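You operate a simulated robot arm through the tools that you are given. There is no shell and no other tool.

The job below is to be done with a simulated robot arm. You get a single attempt, and the scene is never put back.

TASK
Build wax on the seated plaster die up to the line on the post.
Fine: melt the wax in the wax unit, use the wax spatula and put it back, end with the unit off and shut. Set down upright: wax spatula.

It is judged by the outcome, as a careful person would: the job done as asked, and still so three seconds after it is handed in. It fails if anything else is knocked over, pushed out of place, dropped, spilled or broken.

THE ROBOT
A 7-joint arm with a three-finger gripper, fixed in place. Base frame: the origin is at the foot of the arm, x ahead of it, y to its left, z up; the work surface is at about z = 76. Lengths are in cm, angles in rad, forces in N, time in s.
Its first joint turns from -2.897 to 2.897 rad. Payload 2.69 kg.
Tool frame: the origin (TCP) lies between the finger pads and is the grasp point; the fingertips stand 2.9 cm ahead of it; z points along the fingers, y is the line along which they close. Largest opening 12 cm; the body of the gripper starts 7.8 cm behind the TCP.
Orientation is that of the tool frame in the base frame, as [roll, pitch, yaw] about the fixed x, y, z axes, in that order (R = Rz(yaw) Ry(pitch) Rx(roll)). With the fingers straight down and closing along the base's y, the tool's x points along the base's -x, its y along +y and its z along -z.

THE INTERFACE
- The arm moves only by the tool drive_tool. Its argument "motion" is a list of rows, each a list of 3 entries, a list of its own where there are three numbers: the shift along the tool's x, y, z in units of 30 mm (1.0 is 30 mm), then the turn, a rotation vector about the tool's x, y, z in units of 6 degrees (1.0 is 6 degrees), then the gripper command, from -1 (shut) to 1 (fully open), values between in proportion. In form: [[[dx, dy, dz], [rx, ry, rz], hand], ...]. A call has 1 to 20 rows; each row shifts and turns the commanded pose from where the row before left it, along the tool's axes as they then stand. A call with a number of a shift or a turn outside -1 to 1 is refused whole. A row lasts 0.2 s, in which the tool goes at most 5 cm and 0.15 rad; a call with a longer step from one row to the next is refused whole, and so is a gripper value outside its range. Where a pose cannot be reached the arm comes as near as it can. A force on the tool above 70 N (or 10 N above the force at the start of the call, whichever is more), or a blocked arm, ends the call early, and 0.2 s more pass. The fingers move at their own pace and stop on an object; they squeeze with about 35 N. The grip force told is the motor's: it shows also when the fingers shut on nothing. Time passes only in rows, and 0.2 s behind the last, so rows that do not move let the fingers close. It gives the time, the measured TCP pose, the force on the tool (base axes), the opening and the grip force at its end, in the units of the frame above (readings bear some noise), with the torque about the TCP (base axes, N m) and any sound that the robot's microphone picked up.
- Cameras (640 x 400 px; columns grow to the right, rows downward): "scene" is fixed at [40.16, -50.13, 156.44]; the picture's right is [0.79, -0.62, 0.00], its down [-0.45, -0.57, -0.69] and it looks along [0.42, 0.54, -0.72] (base axes); focal length 326 px, centre (320, 200). "wrist" rides on the gripper at [6.3, 0, -10.4] in the tool frame; the picture's right is [0.00, 1.00, 0.00], its down [-0.83, 0.00, -0.56] and it looks along [-0.56, 0.00, 0.83] (tool axes); focal length 275 px, centre (320, 200). There is no depth. A picture from a camera that has moved, and an enlarged one, comes with that camera's place and axes in the base frame and with its lens.
- snapshot(camera): a new picture of that camera. It takes no simulated time.
- slide_trunk(by): slides the trunk up (or, below 0, down) by that many cm; the arm rides with it, the base frame stays. It gives what a move gives, with no picture.
- enlarge(camera, box): a new picture of the part [left, top, right, bottom] of that camera's present view, enlarged. It takes no simulated time.
- sign_off(): hands the job in; it is judged then, once.

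Places have to be worked out from the pictures, the camera data and where the tool is seen. Open the gripper and draw the arm clear of the work before you hand the job in, unless the task says otherwise.

The tools are called after "Request:" as name(argument=value, ...) on one line, values as JSON. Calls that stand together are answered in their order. drive_tool: Moves the arm, as the interface text tells. Its arguments: {"type":"object","properties":{"motion":{"type":"array"}},"required":["motion"]} The other tools are called the same way: slide_trunk (by) slides the trunk up or down; snapshot (camera) takes a picture; enlarge (camera, box) takes an enlarged picture of a part of a camera's view; sign_off () hands the job in.

At the start:

```text
time_s: 0.0
tool_pos: [57.76, 10.21, 116.27]
orientation: [-3.142, 0.0, -3.141]
ft_force: [0.5, -0.4, 0.3]
torque: [0.0, 0.03, 0.02]
gripper_width: 12.0
finger_force: 0.0
trunk travel left (down, up): [-32.5, 26.1]
```

scene: 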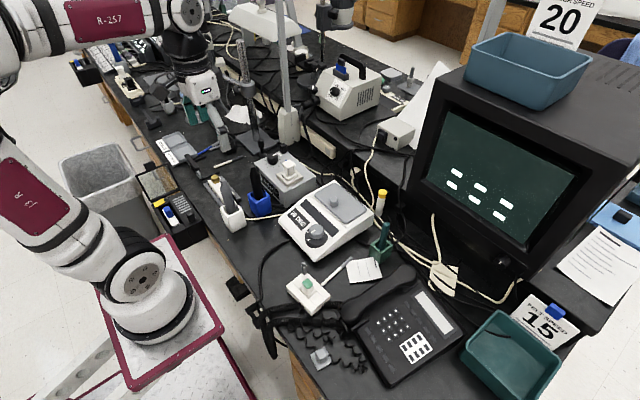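
wrist: 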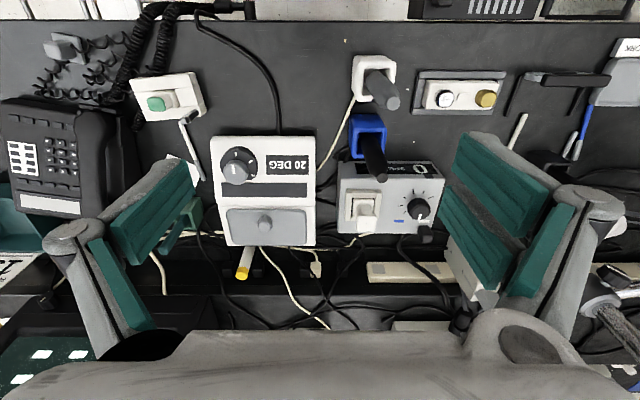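

I start by looking closely at the work area to identify the wax unit, the spatula, the die and the post.

Request:
enlarge(camera="scene", box=[260, 160, 400, 260])

Request:
enlarge(camera="scene", box=[270, 230, 400, 320])

Request:
enlarge(camera="scene", box=[200, 140, 320, 225])

Request:
enlarge(camera="wrist", box=[120, 60, 340, 260])

Request:
enlarge(camera="wrist", box=[320, 40, 520, 240])

```text
4.00 times, centred on (330, 210) of scene
camera zoom: at [40.16, -50.13, 156.44], right [0.79, -0.62, 0.0], down [-0.45, -0.57, -0.69], along [0.42, 0.54, -0.72], focal length 1305 px, centre (280, 160)
```

zoom: 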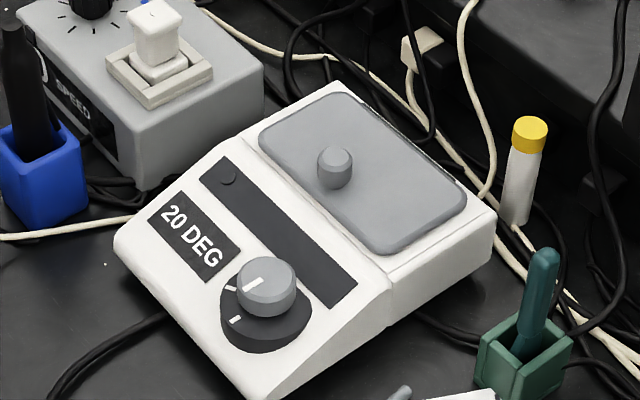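

```text
4.44 times, centred on (335, 275) of scene
camera zoom: at [40.16, -50.13, 156.44], right [0.79, -0.62, 0.0], down [-0.45, -0.57, -0.69], along [0.42, 0.54, -0.72], focal length 1450 px, centre (253, -133)
```

zoom: 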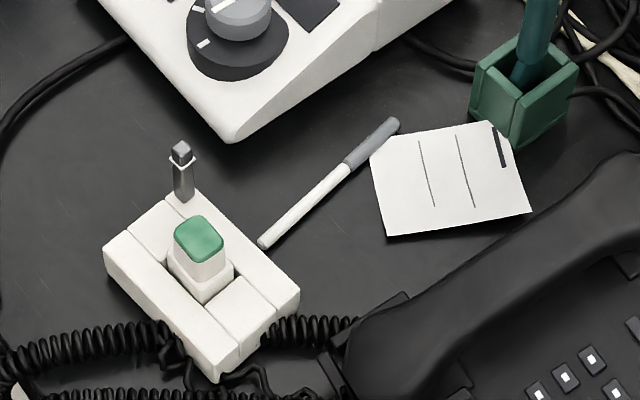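

```text
4.71 times, centred on (260, 182) of scene
camera zoom: at [40.16, -50.13, 156.44], right [0.79, -0.62, 0.0], down [-0.45, -0.57, -0.69], along [0.42, 0.54, -0.72], focal length 1536 px, centre (602, 282)
```

zoom: 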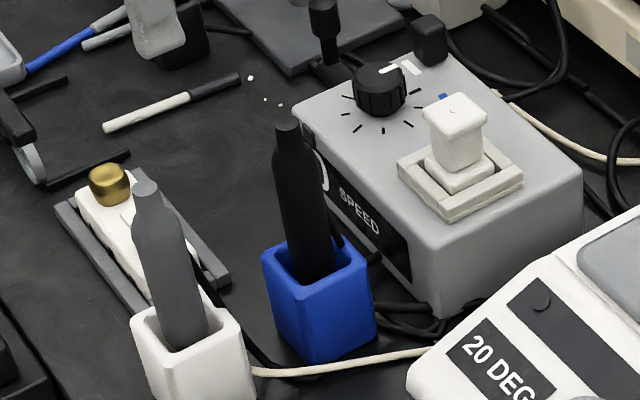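

```text
2.00 times, centred on (230, 160) of wrist
camera zoom: at [51.29, 10.28, 126.57], right [0.0, 1.0, 0.0], down [0.83, 0.0, 0.56], along [0.56, 0.0, -0.83], focal length 551 px, centre (500, 280)
```

zoom: 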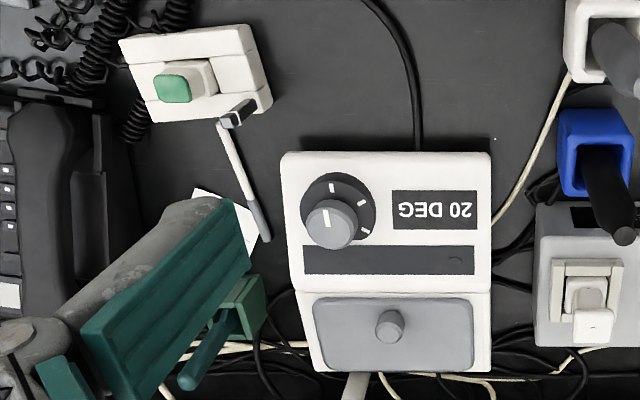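

```text
2.00 times, centred on (420, 140) of wrist
camera zoom: at [51.29, 10.28, 126.57], right [0.0, 1.0, 0.0], down [0.83, 0.0, 0.56], along [0.56, 0.0, -0.83], focal length 551 px, centre (120, 320)
```

zoom: 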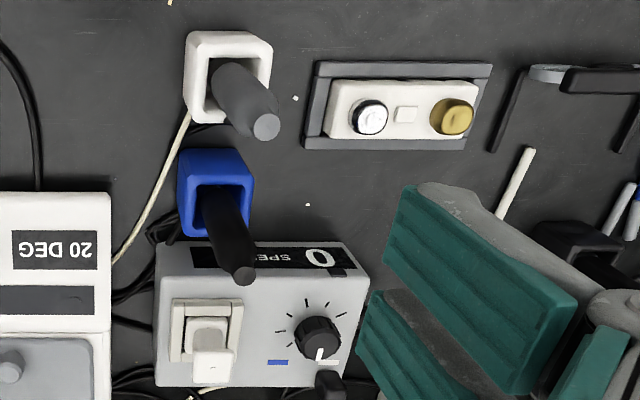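

I look closer at each candidate: the die with its post, the note card, the three holders, and the temperature dial.

Request:
enlarge(camera="scene", box=[284, 255, 334, 320])

Request:
enlarge(camera="scene", box=[340, 210, 400, 290])

Request:
enlarge(camera="scene", box=[285, 195, 345, 255])

Request:
enlarge(camera="scene", box=[205, 165, 275, 225])

Request:
enlarge(camera="scene", box=[255, 145, 325, 205])

Request:
enlarge(camera="wrist", box=[120, 60, 220, 200])

```text
6.15 times, centred on (309, 288) of scene
camera zoom: at [40.16, -50.13, 156.44], right [0.79, -0.62, 0.0], down [-0.45, -0.57, -0.69], along [0.42, 0.54, -0.72], focal length 2008 px, centre (388, -338)
```

zoom: 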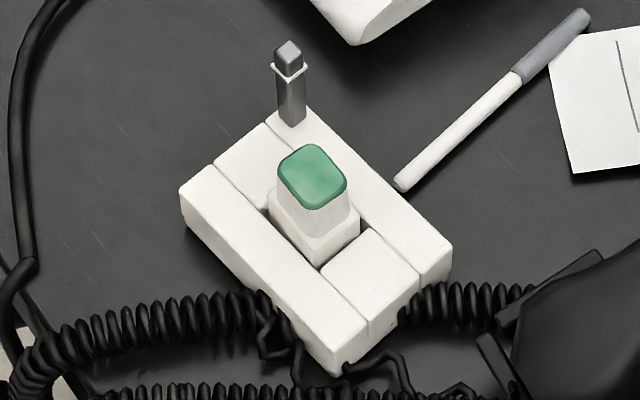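

```text
5.00 times, centred on (370, 250) of scene
camera zoom: at [40.16, -50.13, 156.44], right [0.79, -0.62, 0.0], down [-0.45, -0.57, -0.69], along [0.42, 0.54, -0.72], focal length 1631 px, centre (70, -50)
```

zoom: 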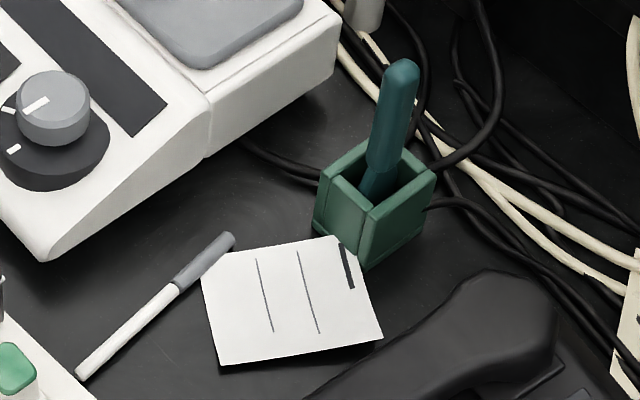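

```text
6.67 times, centred on (315, 225) of scene
camera zoom: at [40.16, -50.13, 156.44], right [0.79, -0.62, 0.0], down [-0.45, -0.57, -0.69], along [0.42, 0.54, -0.72], focal length 2175 px, centre (353, 33)
```

zoom: 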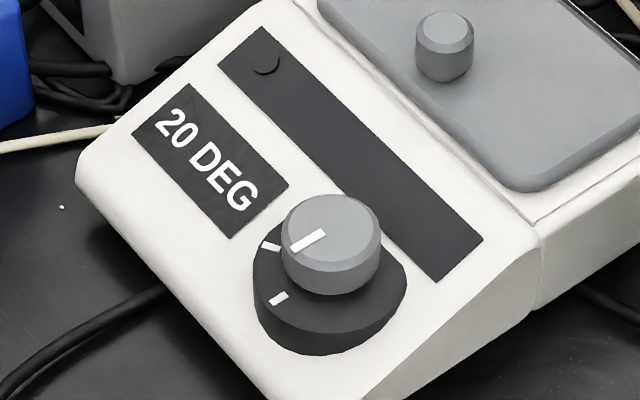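

```text
6.67 times, centred on (240, 195) of scene
camera zoom: at [40.16, -50.13, 156.44], right [0.79, -0.62, 0.0], down [-0.45, -0.57, -0.69], along [0.42, 0.54, -0.72], focal length 2175 px, centre (853, 233)
```

zoom: 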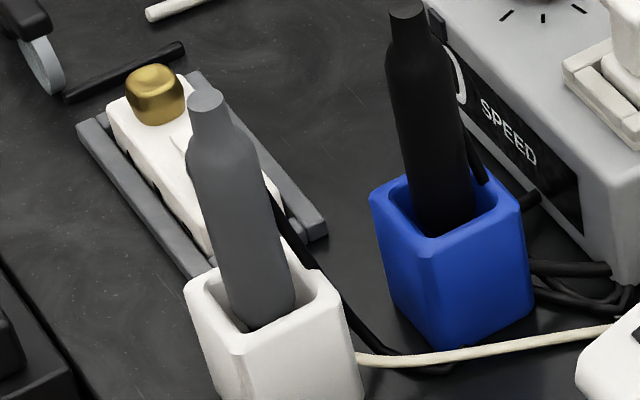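

```text
6.67 times, centred on (290, 175) of scene
camera zoom: at [40.16, -50.13, 156.44], right [0.79, -0.62, 0.0], down [-0.45, -0.57, -0.69], along [0.42, 0.54, -0.72], focal length 2175 px, centre (520, 367)
```

zoom: 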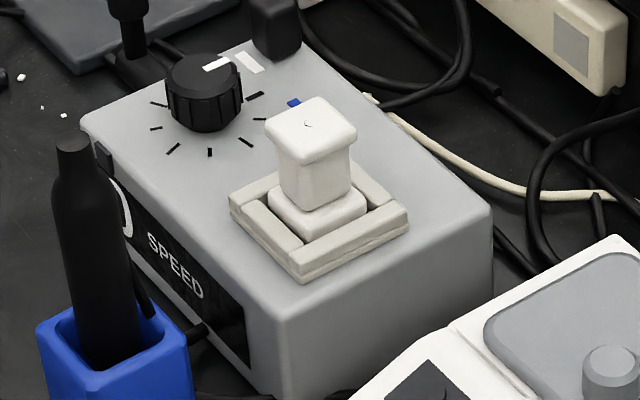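

```text
2.86 times, centred on (170, 130) of wrist
camera zoom: at [51.29, 10.28, 126.57], right [0.0, 1.0, 0.0], down [0.83, 0.0, 0.56], along [0.56, 0.0, -0.83], focal length 786 px, centre (749, 400)
```

zoom: 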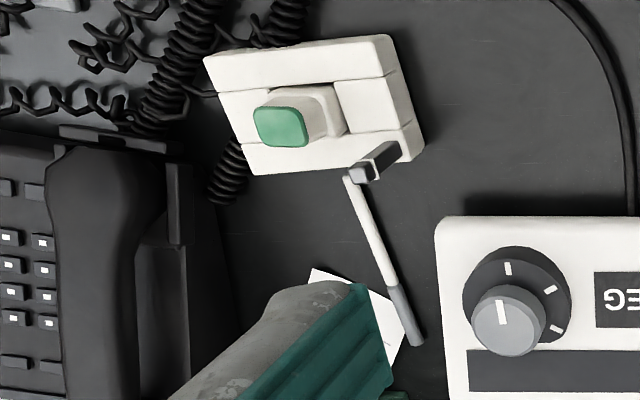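

The unit marked "20 DEG" with the grey lid looks like the wax unit. The teal tool in the green holder looks like the wax spatula, and the green-topped die beside the ringed post like the target. I move the wrist camera closer over the dial and die to check.

Request:
drive_tool(motion=[[[-0.2, -0.9, 0.5], [0, 0, 0], 1], [[-0.2, -0.9, 0.5], [0, 0, 0], 1], [[-0.2, -0.9, 0.5], [0, 0, 0], 1], [[-0.2, -0.9, 0.5], [0, 0, 0], 1], [[-0.2, -0.9, 0.5], [0, 0, 0], 1], [[-0.2, -0.9, 0.5], [0, 0, 0], 1], [[0, 0, 0], [0, 0, 0], 1]])

Request:
snapshot(camera="wrist")

Request:
snapshot(camera="scene")

```text
time_s: 1.6
tool_pos: [61.14, -5.83, 107.13]
orientation: [3.14, 0.0, 3.14]
ft_force: [0.4, 0.4, 0.2]
torque: [0.04, 0.02, -0.01]
gripper_width: 11.99
finger_force: 0.0
trunk travel left (down, up): [-32.5, 26.1]
```

```text
taken
camera wrist: at [54.71, -5.78, 117.48], right [0.0, 1.0, 0.0], down [0.83, 0.0, 0.56], along [0.56, 0.0, -0.83], focal length 275 px, centre (320, 200)
```

wrist: 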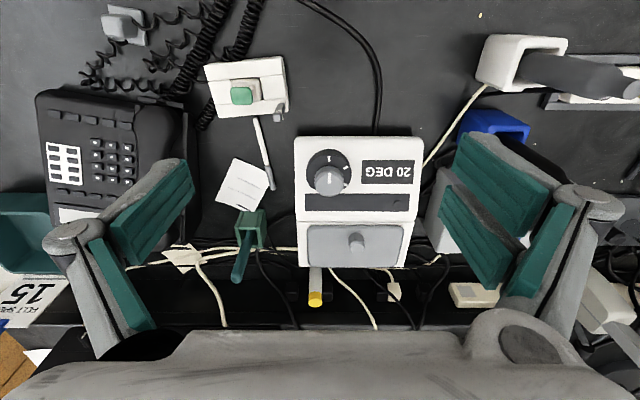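

```text
taken
```

scene: 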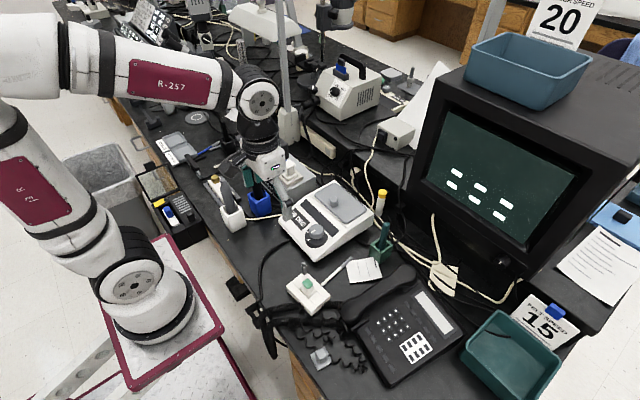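

Now I enlarge the dial, the card, the spatula holder and the die from this nearer view.

Request:
enlarge(camera="wrist", box=[285, 130, 430, 220])

Request:
enlarge(camera="wrist", box=[200, 50, 290, 120])

Request:
enlarge(camera="wrist", box=[205, 150, 285, 290])

Request:
enlarge(camera="wrist", box=[285, 190, 430, 310])

```text
4.41 times, centred on (358, 175) of wrist
camera zoom: at [54.71, -5.78, 117.48], right [0.0, 1.0, 0.0], down [0.83, 0.0, 0.56], along [0.56, 0.0, -0.83], focal length 1215 px, centre (154, 310)
```

zoom: 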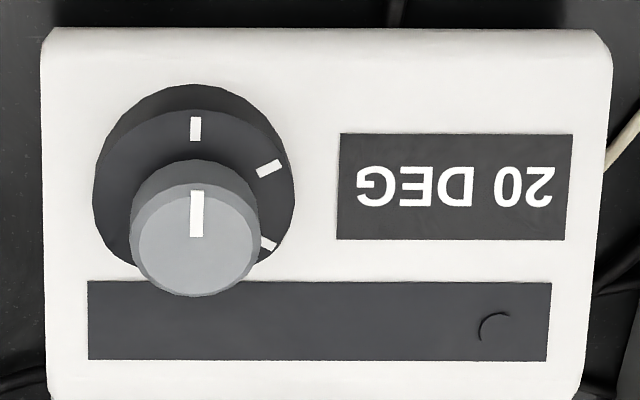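

```text
5.71 times, centred on (245, 85) of wrist
camera zoom: at [54.71, -5.78, 117.48], right [0.0, 1.0, 0.0], down [0.83, 0.0, 0.56], along [0.56, 0.0, -0.83], focal length 1573 px, centre (749, 857)
```

zoom: 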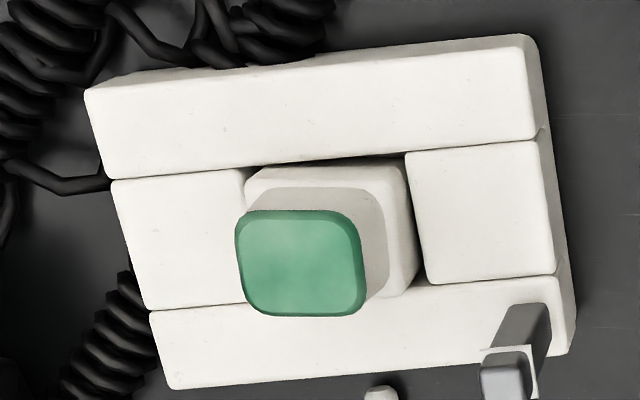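

```text
2.86 times, centred on (245, 220) of wrist
camera zoom: at [54.71, -5.78, 117.48], right [0.0, 1.0, 0.0], down [0.83, 0.0, 0.56], along [0.56, 0.0, -0.83], focal length 786 px, centre (534, 143)
```

zoom: 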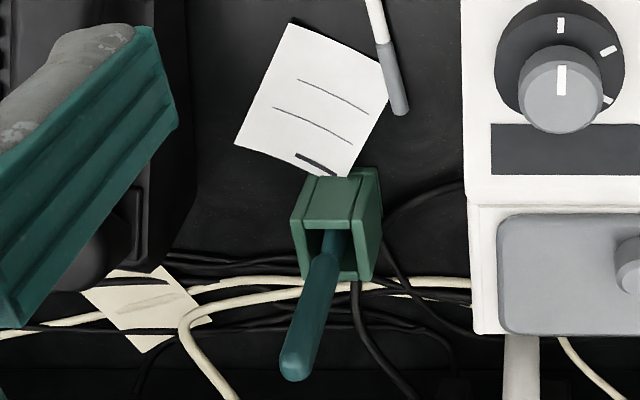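

```text
3.33 times, centred on (358, 250) of wrist
camera zoom: at [54.71, -5.78, 117.48], right [0.0, 1.0, 0.0], down [0.83, 0.0, 0.56], along [0.56, 0.0, -0.83], focal length 918 px, centre (195, 33)
```

zoom: 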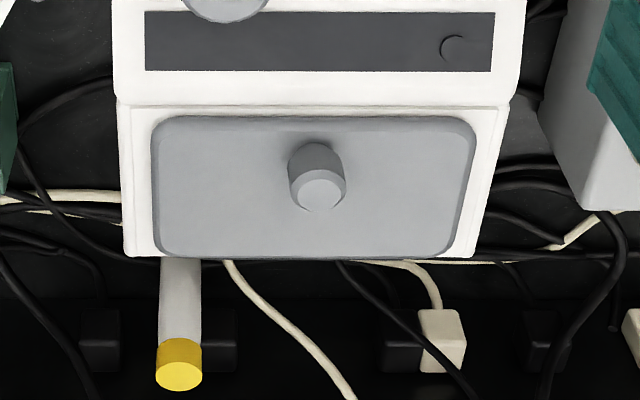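

The geometry is consistent: the dial knob has a vertical axis at about (74.6, -4.4) with its top at z≈84. Its pointer is on the first tick, and the other ticks lie about 60° and 120° clockwise. I move above the knob and check alignment.

Request:
drive_tool(motion=[[[-0.9, 0.095, 0.8], [0, 0, 0], 1], [[-0.9, 0.095, 0.8], [0, 0, 0], 1], [[-0.9, 0.095, 0.8], [0, 0, 0], 1], [[-0.9, 0.095, 0.8], [0, 0, 0], 1], [[-0.89, 0.095, 0.8], [0, 0, 0], 1], [[0, 0, 0], [0, 0, 0], 0.0], [[0, 0, 0], [0, 0, 0], 0.0]])

Request:
snapshot(camera="wrist")

Request:
enlarge(camera="scene", box=[250, 150, 390, 270])

```text
time_s: 3.2
tool_pos: [74.73, -4.68, 95.3]
orientation: [3.141, -0.001, 3.141]
ft_force: [0.3, 0.1, -0.6]
torque: [0.0, -0.02, 0.01]
gripper_width: 6.02
finger_force: 0.0
trunk travel left (down, up): [-32.5, 26.1]
```

```text
taken
camera wrist: at [68.26, -4.63, 105.6], right [0.0, 1.0, 0.0], down [0.83, 0.0, 0.56], along [0.56, 0.0, -0.83], focal length 275 px, centre (320, 200)
```

wrist: 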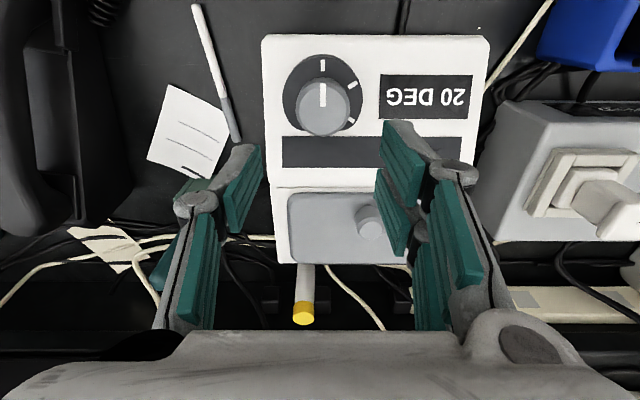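

```text
3.33 times, centred on (320, 210) of scene
camera zoom: at [40.16, -50.13, 156.44], right [0.79, -0.62, 0.0], down [-0.45, -0.57, -0.69], along [0.42, 0.54, -0.72], focal length 1088 px, centre (320, 167)
```

zoom: 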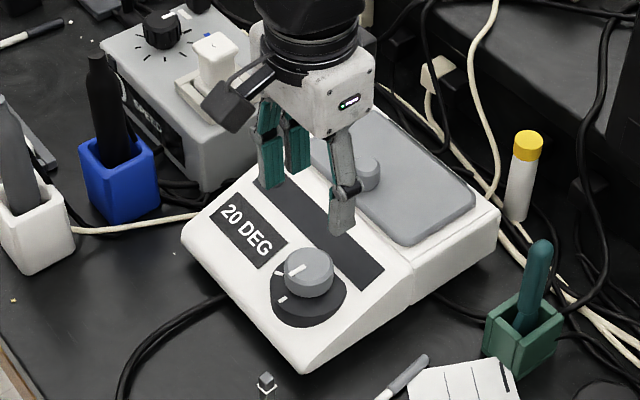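

The knob shows at about (323, 103) in the wrist view. I enlarge it to fix its position more precisely.

Request:
enlarge(camera="wrist", box=[260, 40, 380, 140])

Request:
enlarge(camera="scene", box=[325, 215, 365, 260])

Request:
enlarge(camera="scene", box=[325, 205, 365, 250])

```text
4.00 times, centred on (320, 90) of wrist
camera zoom: at [68.26, -4.63, 105.6], right [0.0, 1.0, 0.0], down [0.83, 0.0, 0.56], along [0.56, 0.0, -0.83], focal length 1101 px, centre (320, 640)
```

zoom: 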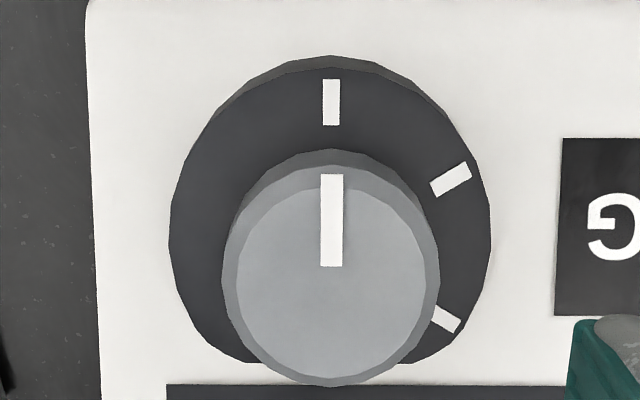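

```text
8.89 times, centred on (345, 238) of scene
camera zoom: at [40.16, -50.13, 156.44], right [0.79, -0.62, 0.0], down [-0.45, -0.57, -0.69], along [0.42, 0.54, -0.72], focal length 2900 px, centre (98, -133)
```

zoom: 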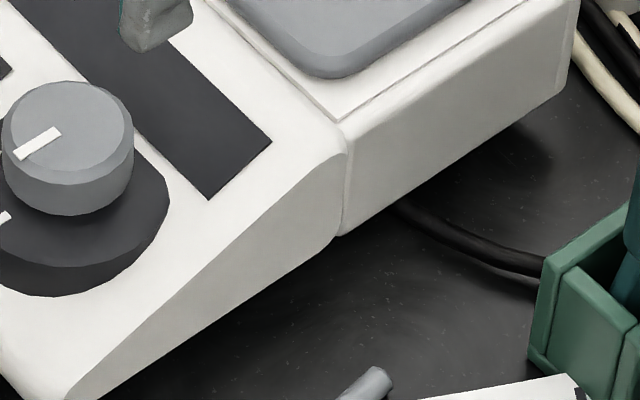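

```text
8.89 times, centred on (345, 228) of scene
camera zoom: at [40.16, -50.13, 156.44], right [0.79, -0.62, 0.0], down [-0.45, -0.57, -0.69], along [0.42, 0.54, -0.72], focal length 2900 px, centre (98, -44)
```

zoom: 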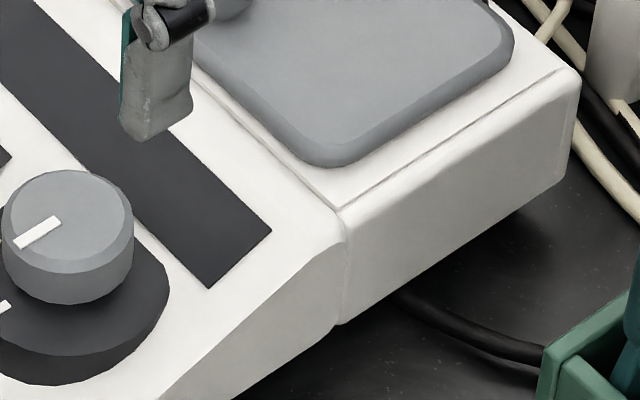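

The knob centre works out at about (74.3, -4.4), with its top at z≈84.2 and the scale disc at z≈80.5. I open to about 7.5 cm, descend so the fingertips stop around z≈81.4, and close on the knob.

Request:
drive_tool(motion=[[[0.07, 0.04, 0.7], [0, 0, 0], 0.25], [[0.07, 0.04, 0.7], [0, 0, 0], 0.25], [[0, 0, 0.7], [0, 0, 0], 0.25], [[0, 0, 0.7], [0, 0, 0], 0.25], [[0, 0, 0.4], [0, 0, 0], 0.25], [[0, 0, 0.4], [0, 0, 0], 0.25], [[0, 0, 0], [0, 0, 0], 0.25]])

Request:
snapshot(camera="wrist")

Request:
enlarge(camera="scene", box=[270, 190, 370, 260])

```text
time_s: 4.8
tool_pos: [74.36, -4.32, 84.52]
orientation: [-3.141, 0.0, -3.141]
ft_force: [-0.1, -0.5, -0.3]
torque: [-0.02, -0.01, -0.01]
gripper_width: 7.49
finger_force: 0.1
trunk travel left (down, up): [-32.5, 26.1]
```

```text
taken
camera wrist: at [67.9, -4.28, 94.84], right [0.0, 1.0, 0.0], down [0.83, 0.0, 0.56], along [0.56, 0.0, -0.83], focal length 275 px, centre (320, 200)
```

wrist: 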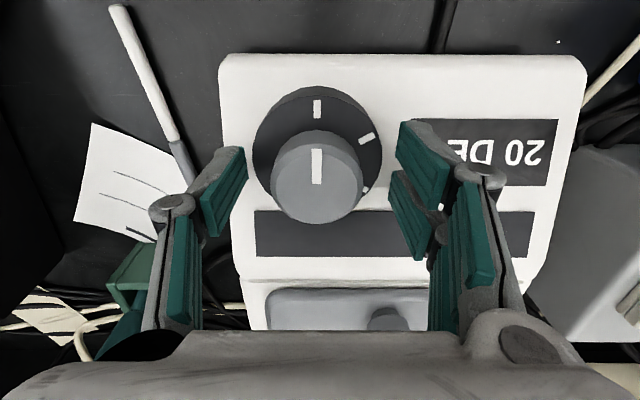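

```text
5.71 times, centred on (320, 225) of scene
camera zoom: at [40.16, -50.13, 156.44], right [0.79, -0.62, 0.0], down [-0.45, -0.57, -0.69], along [0.42, 0.54, -0.72], focal length 1864 px, centre (320, 57)
```

zoom: 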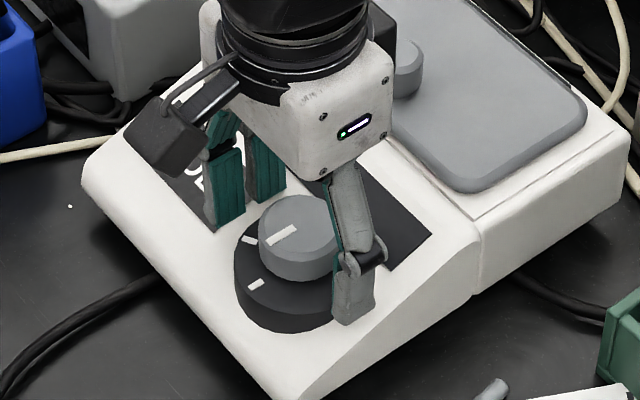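

The knob sits centred between the fingers. I close on it and check the grip.

Request:
drive_tool(motion=[[[0, 0, 0], [0, 0, 0], -1], [[0, 0, 0], [0, 0, 0], -1], [[0, 0, 0], [0, 0, 0], -1]])

```text
time_s: 5.6
tool_pos: [74.42, -4.44, 84.89]
orientation: [-3.141, 0.007, 3.138]
ft_force: [-3.1, -13.9, 61.6]
torque: [-0.07, 0.75, -0.33]
gripper_width: 4.07
finger_force: 45.4
trunk travel left (down, up): [-32.5, 26.1]
```

The tool reads 61 N upward, so the fingertips are bearing on the disc while closing. I open, rise about 0.7 cm and regrip.

Request:
drive_tool(motion=[[[0, 0, 0], [0, 0, 0], 0.25], [[0, 0, -0.1], [0, 0, 0], 0.25], [[0, 0, -0.13], [0, 0, 0], 0.25], [[0, 0, 0], [0, 0, 0], 0.25]])

Request:
drive_tool(motion=[[[0, 0, 0], [0, 0, 0], -1], [[0, 0, 0], [0, 0, 0], -1], [[0, 0, 0], [0, 0, 0], -1]])

```text
time_s: 6.6
tool_pos: [74.27, -4.24, 85.18]
orientation: [3.14, -0.001, -3.141]
ft_force: [0.4, 0.2, -0.1]
torque: [-0.01, 0.01, -0.01]
gripper_width: 7.51
finger_force: 0.0
trunk travel left (down, up): [-32.5, 26.1]
```

```text
time_s: 7.4
tool_pos: [74.35, -4.44, 85.1]
orientation: [3.14, 0.0, 3.139]
ft_force: [0.0, -15.0, 0.7]
torque: [-0.57, -0.01, -0.05]
gripper_width: 4.07
finger_force: 45.4
trunk travel left (down, up): [-32.5, 26.1]
```

The grip is now clean at 4.07 cm wide with no vertical load. I relieve the small sideways offset and turn the knob 60° clockwise to the second tick.

Request:
drive_tool(motion=[[[0, -0.05, 0], [0, 0, 0], -1], [[0, 0, 0], [0, 0, 1], -1], [[0, 0, 0], [0, 0, 1], -1], [[0, 0, 0], [0, 0, 1], -1], [[0, 0, 0], [0, 0, 1], -1], [[0, 0, 0], [0, 0, 1], -1], [[0, 0, 0], [0, 0, 1], -1], [[0, 0, 0], [0, 0, 1], -1], [[0, 0, 0], [0, 0, 1], -1], [[0, 0, 0], [0, 0, 1], -1], [[0, 0, 0], [0, 0, 1], -1], [[0, 0, 0], [0, 0, 0], -1]])

Request:
snapshot(camera="wrist")

Request:
enlarge(camera="scene", box=[270, 190, 370, 260])

```text
time_s: 10.0
tool_pos: [74.2, -4.45, 85.1]
orientation: [3.139, -0.001, 2.092]
ft_force: [-8.9, -6.6, 21.9]
torque: [-0.28, 0.11, -0.07]
gripper_width: 4.09
finger_force: 45.1
trunk travel left (down, up): [-32.5, 26.1]
```

```text
taken
camera wrist: at [71.03, 1.11, 95.55], right [0.86, 0.5, 0.0], down [0.42, -0.72, 0.56], along [0.28, -0.48, -0.83], focal length 275 px, centre (320, 200)
```

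wrist: 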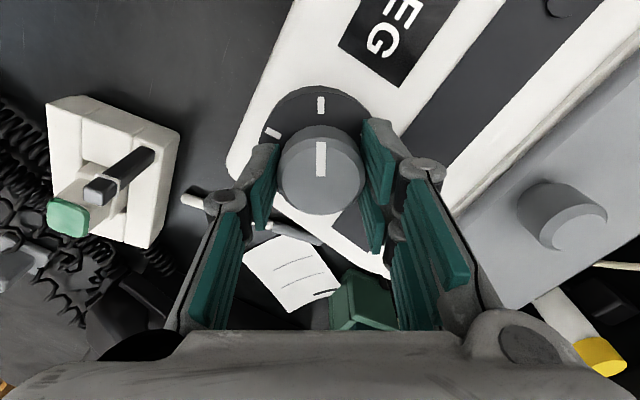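

```text
5.71 times, centred on (320, 225) of scene
camera zoom: at [40.16, -50.13, 156.44], right [0.79, -0.62, 0.0], down [-0.45, -0.57, -0.69], along [0.42, 0.54, -0.72], focal length 1864 px, centre (320, 57)
```

zoom: 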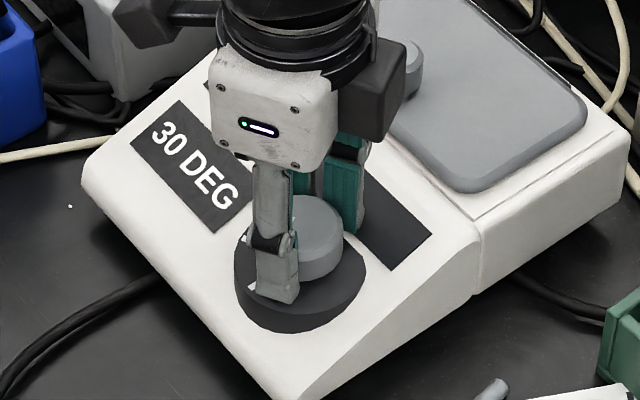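

The display now reads 30 DEG and the pointer meets the second tick, so the unit is heating. I release, rise and turn back while the temperature climbs.

Request:
drive_tool(motion=[[[0, 0, 0], [0, 0, 0], 0.25], [[0, 0, -0.2], [0, 0, 0], 0.25], [[0, 0, -0.8], [0, 0, 0], 0.25], [[0, 0, -0.9], [0, 0, 0], 0.25], [[0, 0, -0.9], [0, 0, -1], 0.25], [[0, 0, -0.9], [0, 0, -1], 0.25], [[0, 0, 0], [0, 0, -1], 0.25], [[0, 0, 0], [0, 0, -1], 0.25], [[0, 0, 0], [0, 0, -1], 0.25], [[0, 0, 0], [0, 0, -1], 0.25], [[0, 0, 0], [0, 0, -1], 0.25], [[0, 0, 0], [0, 0, -1], 0.25], [[0, 0, 0], [0, 0, -1], 0.25], [[0, 0, 0], [0, 0, -1], 0.25], [[0, 0, 0], [0, 0, 0], 0.25]])

Request:
snapshot(camera="wrist")

Request:
enlarge(camera="scene", box=[270, 170, 390, 260])

```text
time_s: 13.2
tool_pos: [74.37, -4.52, 96.15]
orientation: [3.141, 0.001, -3.14]
ft_force: [0.3, 0.4, 0.1]
torque: [-0.04, -0.03, -0.03]
gripper_width: 7.51
finger_force: 0.1
trunk travel left (down, up): [-32.5, 26.1]
```

```text
taken
camera wrist: at [67.94, -4.39, 106.55], right [-0.01, 1.0, 0.0], down [0.83, 0.0, 0.56], along [0.56, 0.0, -0.83], focal length 275 px, centre (320, 200)
```

wrist: 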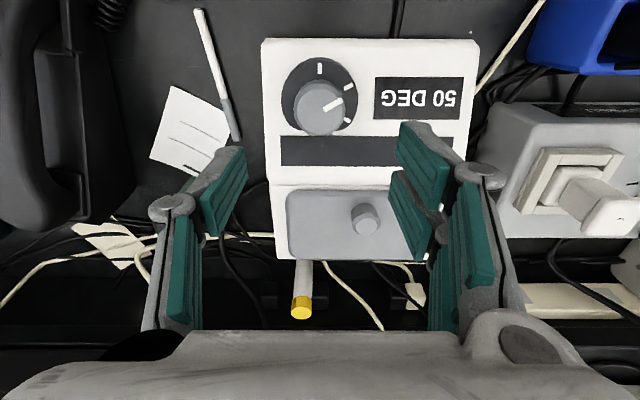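

```text
4.44 times, centred on (330, 215) of scene
camera zoom: at [40.16, -50.13, 156.44], right [0.79, -0.62, 0.0], down [-0.45, -0.57, -0.69], along [0.42, 0.54, -0.72], focal length 1450 px, centre (276, 133)
```

zoom: 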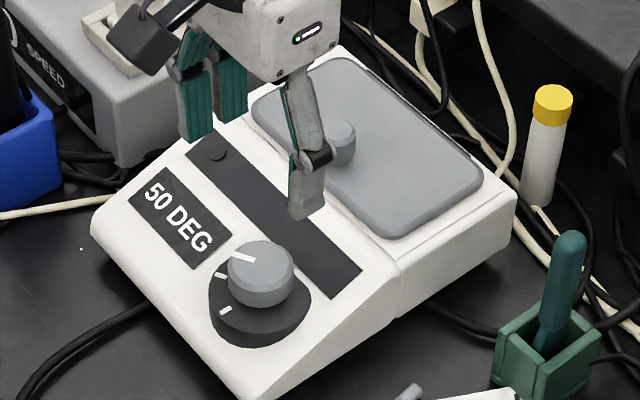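

The display reads 50 DEG and is rising. I move over the lid knob, judged to be at about (84.4, 0.1) with its top at z≈86, and keep watching the temperature through the scene camera.

Request:
drive_tool(motion=[[[-0.84, 0.385, 0], [0, 0, 0], 0.25], [[-0.84, 0.385, 0], [0, 0, 0], 0.25], [[-0.84, 0.385, 0.0], [0, 0, 0], 0.25], [[-0.84, 0.385, 0.0], [0, 0, 0], 0.0], [[0, 0, 0], [0, 0, 0], 0.0]])

Request:
snapshot(camera="wrist")

Request:
enlarge(camera="scene", box=[270, 170, 390, 260])

```text
time_s: 14.4
tool_pos: [84.3, 0.38, 96.3]
orientation: [3.141, 0.0, -3.141]
ft_force: [-0.1, -0.1, 0.2]
torque: [0.01, 0.01, -0.07]
gripper_width: 6.03
finger_force: 0.0
trunk travel left (down, up): [-32.5, 26.1]
```

```text
taken
camera wrist: at [77.99, 0.33, 106.62], right [0.0, 1.0, 0.0], down [0.83, 0.0, 0.56], along [0.56, 0.0, -0.83], focal length 275 px, centre (320, 200)
```

wrist: 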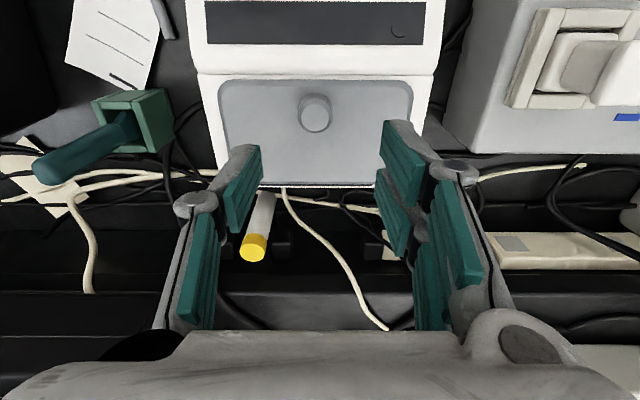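

```text
4.44 times, centred on (330, 215) of scene
camera zoom: at [40.16, -50.13, 156.44], right [0.79, -0.62, 0.0], down [-0.45, -0.57, -0.69], along [0.42, 0.54, -0.72], focal length 1450 px, centre (276, 133)
```

zoom: 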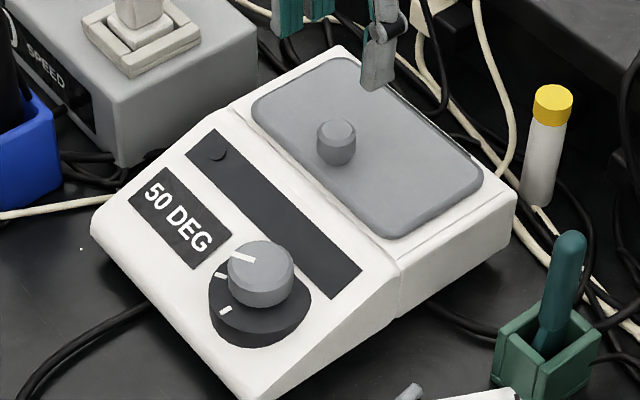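

The lid knob is at about (84.6, 0.05) with its top near z≈85.4, and the display still shows 50 DEG. I descend to put the fingertips around z≈83.9, watching force.

Request:
drive_tool(motion=[[[-0.04, -0.055, 0.7], [0, 0, 0], 0.0], [[-0.04, -0.055, 0.7], [0, 0, 0], 0.0], [[0, 0, 0.7], [0, 0, 0], 0.0], [[0, 0, 0.6], [0, 0, 0], 0.0], [[0, 0, 0.4], [0, 0, 0], 0.0], [[0, 0, 0], [0, 0, 0], 0.0]])

Request:
snapshot(camera="wrist")

Request:
enlarge(camera="scene", box=[270, 150, 390, 260])

```text
time_s: 15.8
tool_pos: [84.78, -0.03, 86.97]
orientation: [3.141, 0.002, 3.141]
ft_force: [-0.1, -0.3, 4.8]
torque: [0.04, 0.04, 0.03]
gripper_width: 5.99
finger_force: 0.1
trunk travel left (down, up): [-32.5, 26.1]
```

```text
taken
camera wrist: at [78.2, -0.01, 97.33], right [0.0, 1.0, 0.0], down [0.83, 0.0, 0.56], along [0.56, 0.0, -0.83], focal length 275 px, centre (320, 200)
```

wrist: 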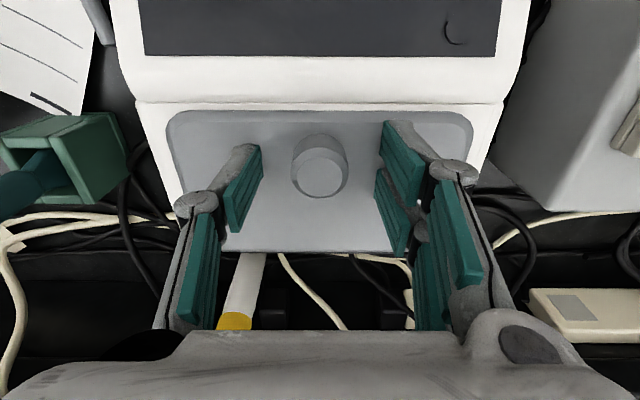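

```text
3.64 times, centred on (330, 205) of scene
camera zoom: at [40.16, -50.13, 156.44], right [0.79, -0.62, 0.0], down [-0.45, -0.57, -0.69], along [0.42, 0.54, -0.72], focal length 1186 px, centre (284, 182)
```

zoom: 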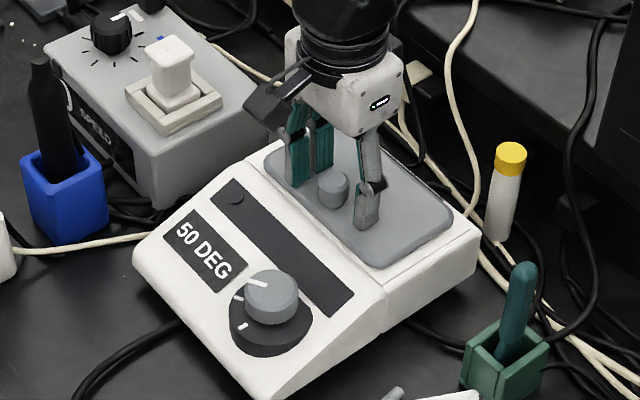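

The light 5 N contact shows the lid top at about z≈84, with the knob centred between the fingers. I rise slightly, grip the knob and wait a moment to see the temperature.

Request:
drive_tool(motion=[[[0, 0, -0.05], [0, 0, 0], 0.0], [[0, 0, 0], [0, 0, 0], -1], [[0, 0, 0], [0, 0, 0], -1], [[0, 0, 0], [0, 0, 0], -1], [[0, 0, 0], [0, 0, 0], -1], [[0, 0, 0], [0, 0, 0], -1]])

Request:
enlarge(camera="scene", box=[270, 150, 390, 260])

```text
time_s: 17.2
tool_pos: [84.55, -0.06, 87.14]
orientation: [3.141, 0.0, -3.141]
ft_force: [-1.1, 2.4, 3.7]
torque: [0.06, 0.04, 0.0]
gripper_width: 2.56
finger_force: 44.8
trunk travel left (down, up): [-32.5, 26.1]
```

```text
3.64 times, centred on (330, 205) of scene
camera zoom: at [40.16, -50.13, 156.44], right [0.79, -0.62, 0.0], down [-0.45, -0.57, -0.69], along [0.42, 0.54, -0.72], focal length 1186 px, centre (284, 182)
```

zoom: 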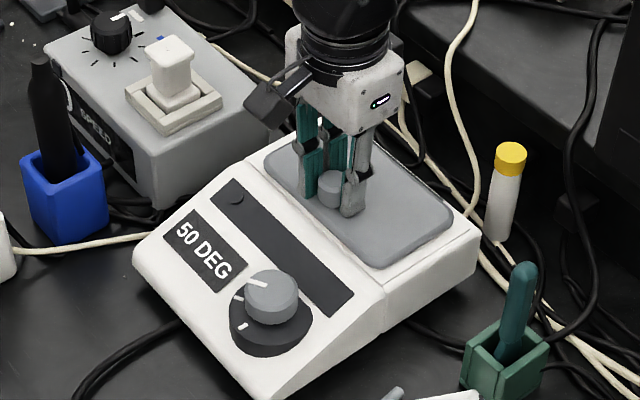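

The reading holds at 50 DEG. I test-lift the lid by about 1 cm to see whether it is loose or hinged.

Request:
drive_tool(motion=[[[0, 0, -0.1], [0, 0, 0], -1], [[0, 0, -0.1], [0, 0, 0], -1], [[0, 0, -0.15], [0, 0, 0], -1], [[0, 0, 0], [0, 0, 0], -1]])

Request:
snapshot(camera="wrist")

Request:
enlarge(camera="scene", box=[270, 150, 390, 260])

```text
time_s: 18.2
tool_pos: [84.65, -0.03, 88.05]
orientation: [-3.141, -0.002, 3.141]
ft_force: [2.4, 4.2, -16.2]
torque: [0.0, 0.95, 0.09]
gripper_width: 2.55
finger_force: 45.3
trunk travel left (down, up): [-32.5, 26.1]
```

```text
taken
camera wrist: at [78.29, -0.04, 98.38], right [0.0, 1.0, 0.0], down [0.83, 0.0, 0.55], along [0.55, 0.0, -0.83], focal length 275 px, centre (320, 200)
```

wrist: 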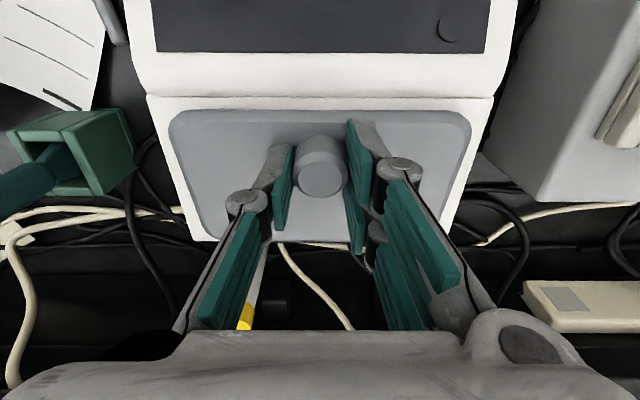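

```text
3.64 times, centred on (330, 205) of scene
camera zoom: at [40.16, -50.13, 156.44], right [0.79, -0.62, 0.0], down [-0.45, -0.57, -0.69], along [0.42, 0.54, -0.72], focal length 1186 px, centre (284, 182)
```

zoom: 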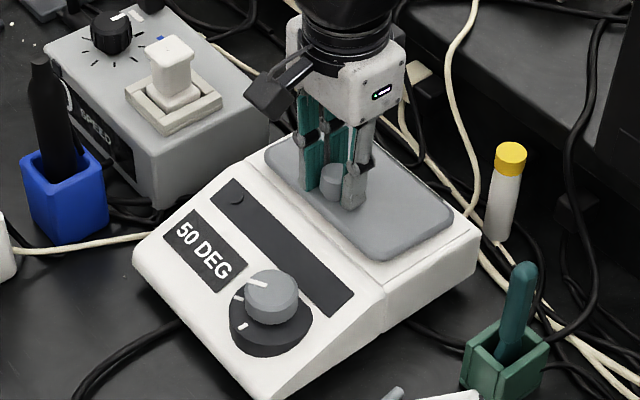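

The lift gave -16 N and a torque about y of 0.95 N·m, which suggests a hinge at the far edge. I zoom in to see how the lid is moving.

Request:
enlarge(camera="scene", box=[310, 170, 390, 230])

Request:
enlarge(camera="wrist", box=[140, 80, 500, 260])

```text
6.67 times, centred on (350, 200) of scene
camera zoom: at [40.16, -50.13, 156.44], right [0.79, -0.62, 0.0], down [-0.45, -0.57, -0.69], along [0.42, 0.54, -0.72], focal length 2175 px, centre (120, 200)
```

zoom: 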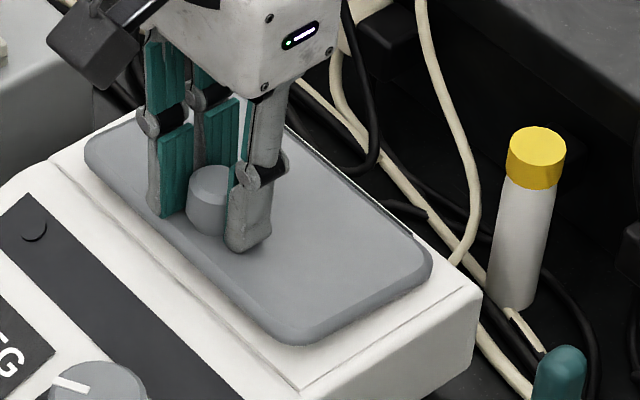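

```text
1.78 times, centred on (320, 170) of wrist
camera zoom: at [78.29, -0.04, 98.38], right [0.0, 1.0, 0.0], down [0.83, 0.0, 0.55], along [0.55, 0.0, -0.83], focal length 489 px, centre (320, 253)
```

zoom: 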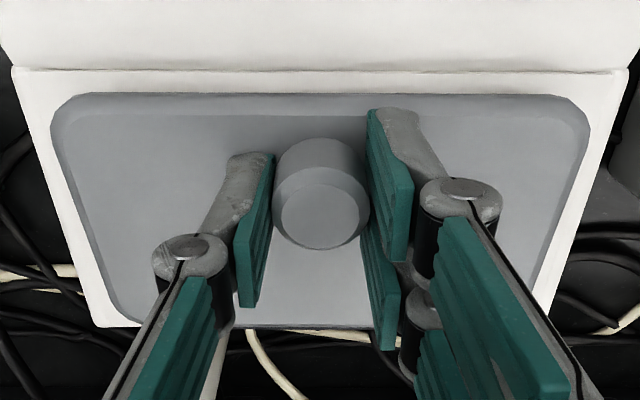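

The lid behaves as if hinged along its far edge at about x≈91, with the knob near the front. I follow the hinge arc by tilting the tool with the lid, which should show the lid's own weight and hinge friction.

Request:
drive_tool(motion=[[[-0.09, 0, 0], [0, 0.7, 0], -1], [[-0.09, 0, 0], [0, 0.63, 0], -1], [[0, 0, 0], [0, 0, 0], -1]])

Request:
snapshot(camera="wrist")

Request:
enlarge(camera="scene", box=[270, 150, 390, 260])

```text
time_s: 19.0
tool_pos: [85.1, -0.05, 88.18]
orientation: [-3.141, -0.139, 3.141]
ft_force: [-13.1, 0.9, 22.4]
torque: [0.21, -0.74, 0.1]
gripper_width: 2.53
finger_force: 45.4
trunk travel left (down, up): [-32.5, 26.1]
```

```text
taken
camera wrist: at [80.22, -0.03, 99.39], right [0.0, 1.0, 0.0], down [0.9, 0.0, 0.44], along [0.44, 0.0, -0.9], focal length 275 px, centre (320, 200)
```

wrist: 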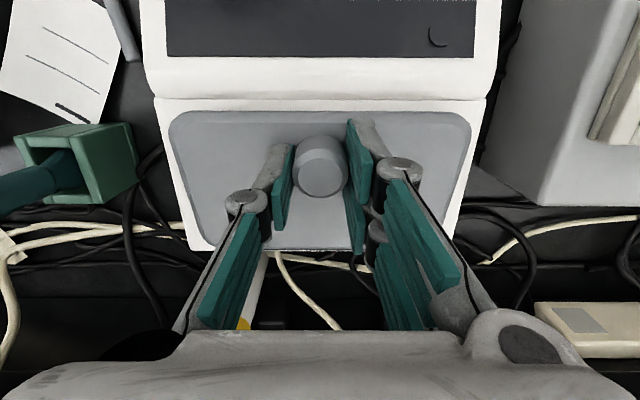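

```text
3.64 times, centred on (330, 205) of scene
camera zoom: at [40.16, -50.13, 156.44], right [0.79, -0.62, 0.0], down [-0.45, -0.57, -0.69], along [0.42, 0.54, -0.72], focal length 1186 px, centre (284, 182)
```

zoom: 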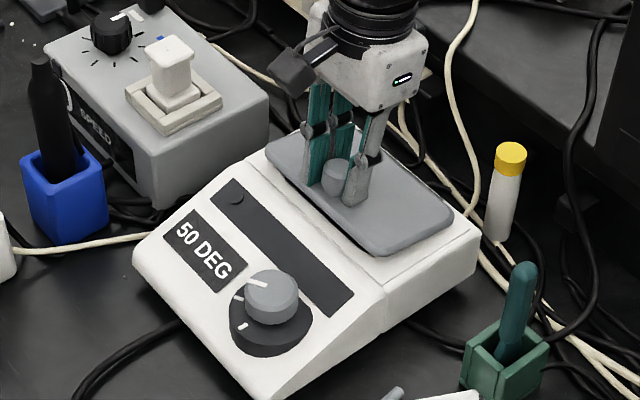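

Forces reversed sign when I tilted, so the lid is hinged at the back and the knob pivots in the grip with friction. Before opening fully I need to know how far the arm can lean out there, so I lower the lid shut again and release it.

Request:
drive_tool(motion=[[[0.09, 0, 0], [0, -0.7, 0], -1], [[0.09, 0, 0.05], [0, -0.63, 0], -1], [[0, 0, 0.12], [0, 0, 0], -1], [[0, 0, 0.12], [0, 0, 0], -1], [[0, 0, 0], [0, 0, 0], -1]])

Request:
drive_tool(motion=[[[0, 0, 0], [0, 0, 0], 0], [[0, 0, -0.3], [0, 0, 0], 0], [[0, 0, -0.9], [0, 0, 0], 0], [[0, 0, -0.9], [0, 0, 0], 0], [[0, 0, -0.9], [0, 0, 0], 0], [[0, 0, 0], [0, 0, 0], 0]])

Request:
enlarge(camera="scene", box=[270, 150, 390, 260])

```text
time_s: 20.2
tool_pos: [84.58, -0.07, 87.58]
orientation: [3.141, 0.003, -3.14]
ft_force: [-22.2, 0.4, 20.8]
torque: [0.21, -0.57, 0.14]
gripper_width: 2.56
finger_force: 44.7
trunk travel left (down, up): [-32.5, 26.1]
```

```text
time_s: 21.6
tool_pos: [84.59, -0.12, 96.44]
orientation: [-3.141, -0.001, 3.141]
ft_force: [-0.5, 1.0, 0.0]
torque: [-0.03, 0.02, -0.03]
gripper_width: 6.0
finger_force: 0.2
trunk travel left (down, up): [-32.5, 26.1]
```

```text
3.64 times, centred on (330, 205) of scene
camera zoom: at [40.16, -50.13, 156.44], right [0.79, -0.62, 0.0], down [-0.45, -0.57, -0.69], along [0.42, 0.54, -0.72], focal length 1186 px, centre (284, 182)
```

zoom: 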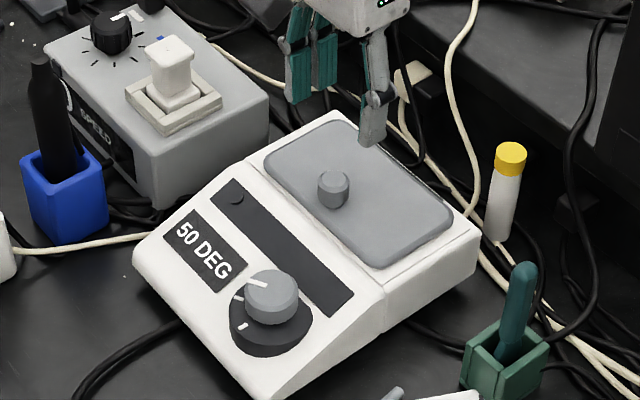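

The lid is back flat. With only about 0.6 cm of fingertip on the knob, a vertical tool should be able to pivot the lid through its full arc without fouling it. That keeps the arm within reach and away from the monitor. I descend to TCP z≈87.5 and grip only the knob's top.

Request:
drive_tool(motion=[[[-0.03, 0.02, 0.8], [0, 0, 0], -0.2], [[0, 0, 0.8], [0, 0, 0], -0.2], [[0, 0, 0.8], [0, 0, 0], -0.2], [[0, 0, 0.57], [0, 0, 0], -0.2], [[0, 0, 0], [0, 0, 0], -0.2]])

Request:
drive_tool(motion=[[[0, 0, 0], [0, 0, 0], -1], [[0, 0, 0], [0, 0, 0], -1], [[0, 0, 0], [0, 0, 0], -1]])

Request:
enlarge(camera="scene", box=[310, 160, 390, 220])

Request:
enlarge(camera="wrist", box=[220, 100, 420, 240])

```text
time_s: 22.8
tool_pos: [84.83, -0.18, 87.51]
orientation: [-3.141, -0.001, 3.141]
ft_force: [-0.4, 0.6, -0.5]
torque: [0.01, 0.01, 0.02]
gripper_width: 4.79
finger_force: 0.0
trunk travel left (down, up): [-32.5, 26.1]
```

```text
time_s: 23.6
tool_pos: [84.69, -0.05, 87.52]
orientation: [3.141, 0.001, 3.141]
ft_force: [-0.7, 5.9, 2.0]
torque: [0.14, -0.1, -0.01]
gripper_width: 2.55
finger_force: 44.7
trunk travel left (down, up): [-32.5, 26.1]
```

```text
6.67 times, centred on (350, 190) of scene
camera zoom: at [40.16, -50.13, 156.44], right [0.79, -0.62, 0.0], down [-0.45, -0.57, -0.69], along [0.42, 0.54, -0.72], focal length 2175 px, centre (120, 267)
```

zoom: 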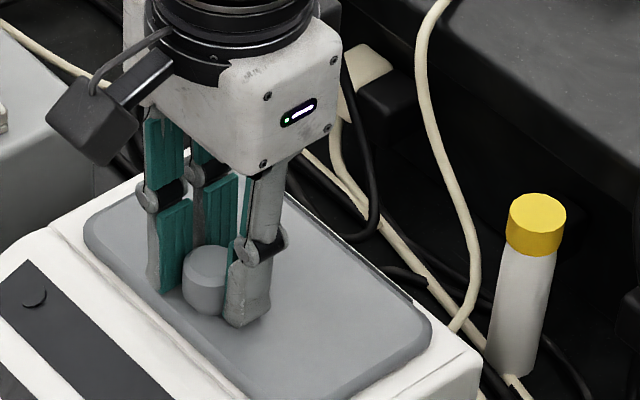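

```text
2.86 times, centred on (320, 170) of wrist
camera zoom: at [78.25, -0.04, 97.83], right [0.0, 1.0, 0.0], down [0.83, 0.0, 0.56], along [0.56, 0.0, -0.83], focal length 786 px, centre (320, 286)
```

zoom: 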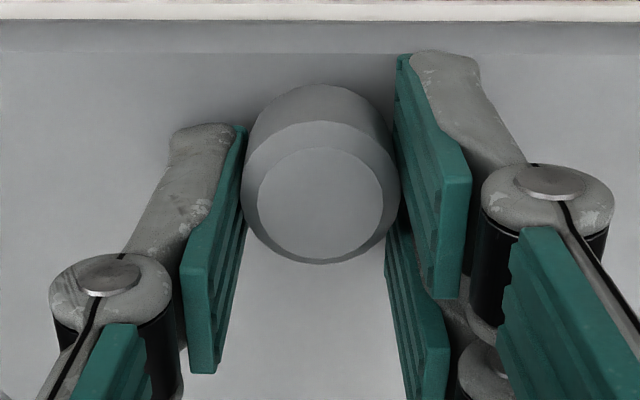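

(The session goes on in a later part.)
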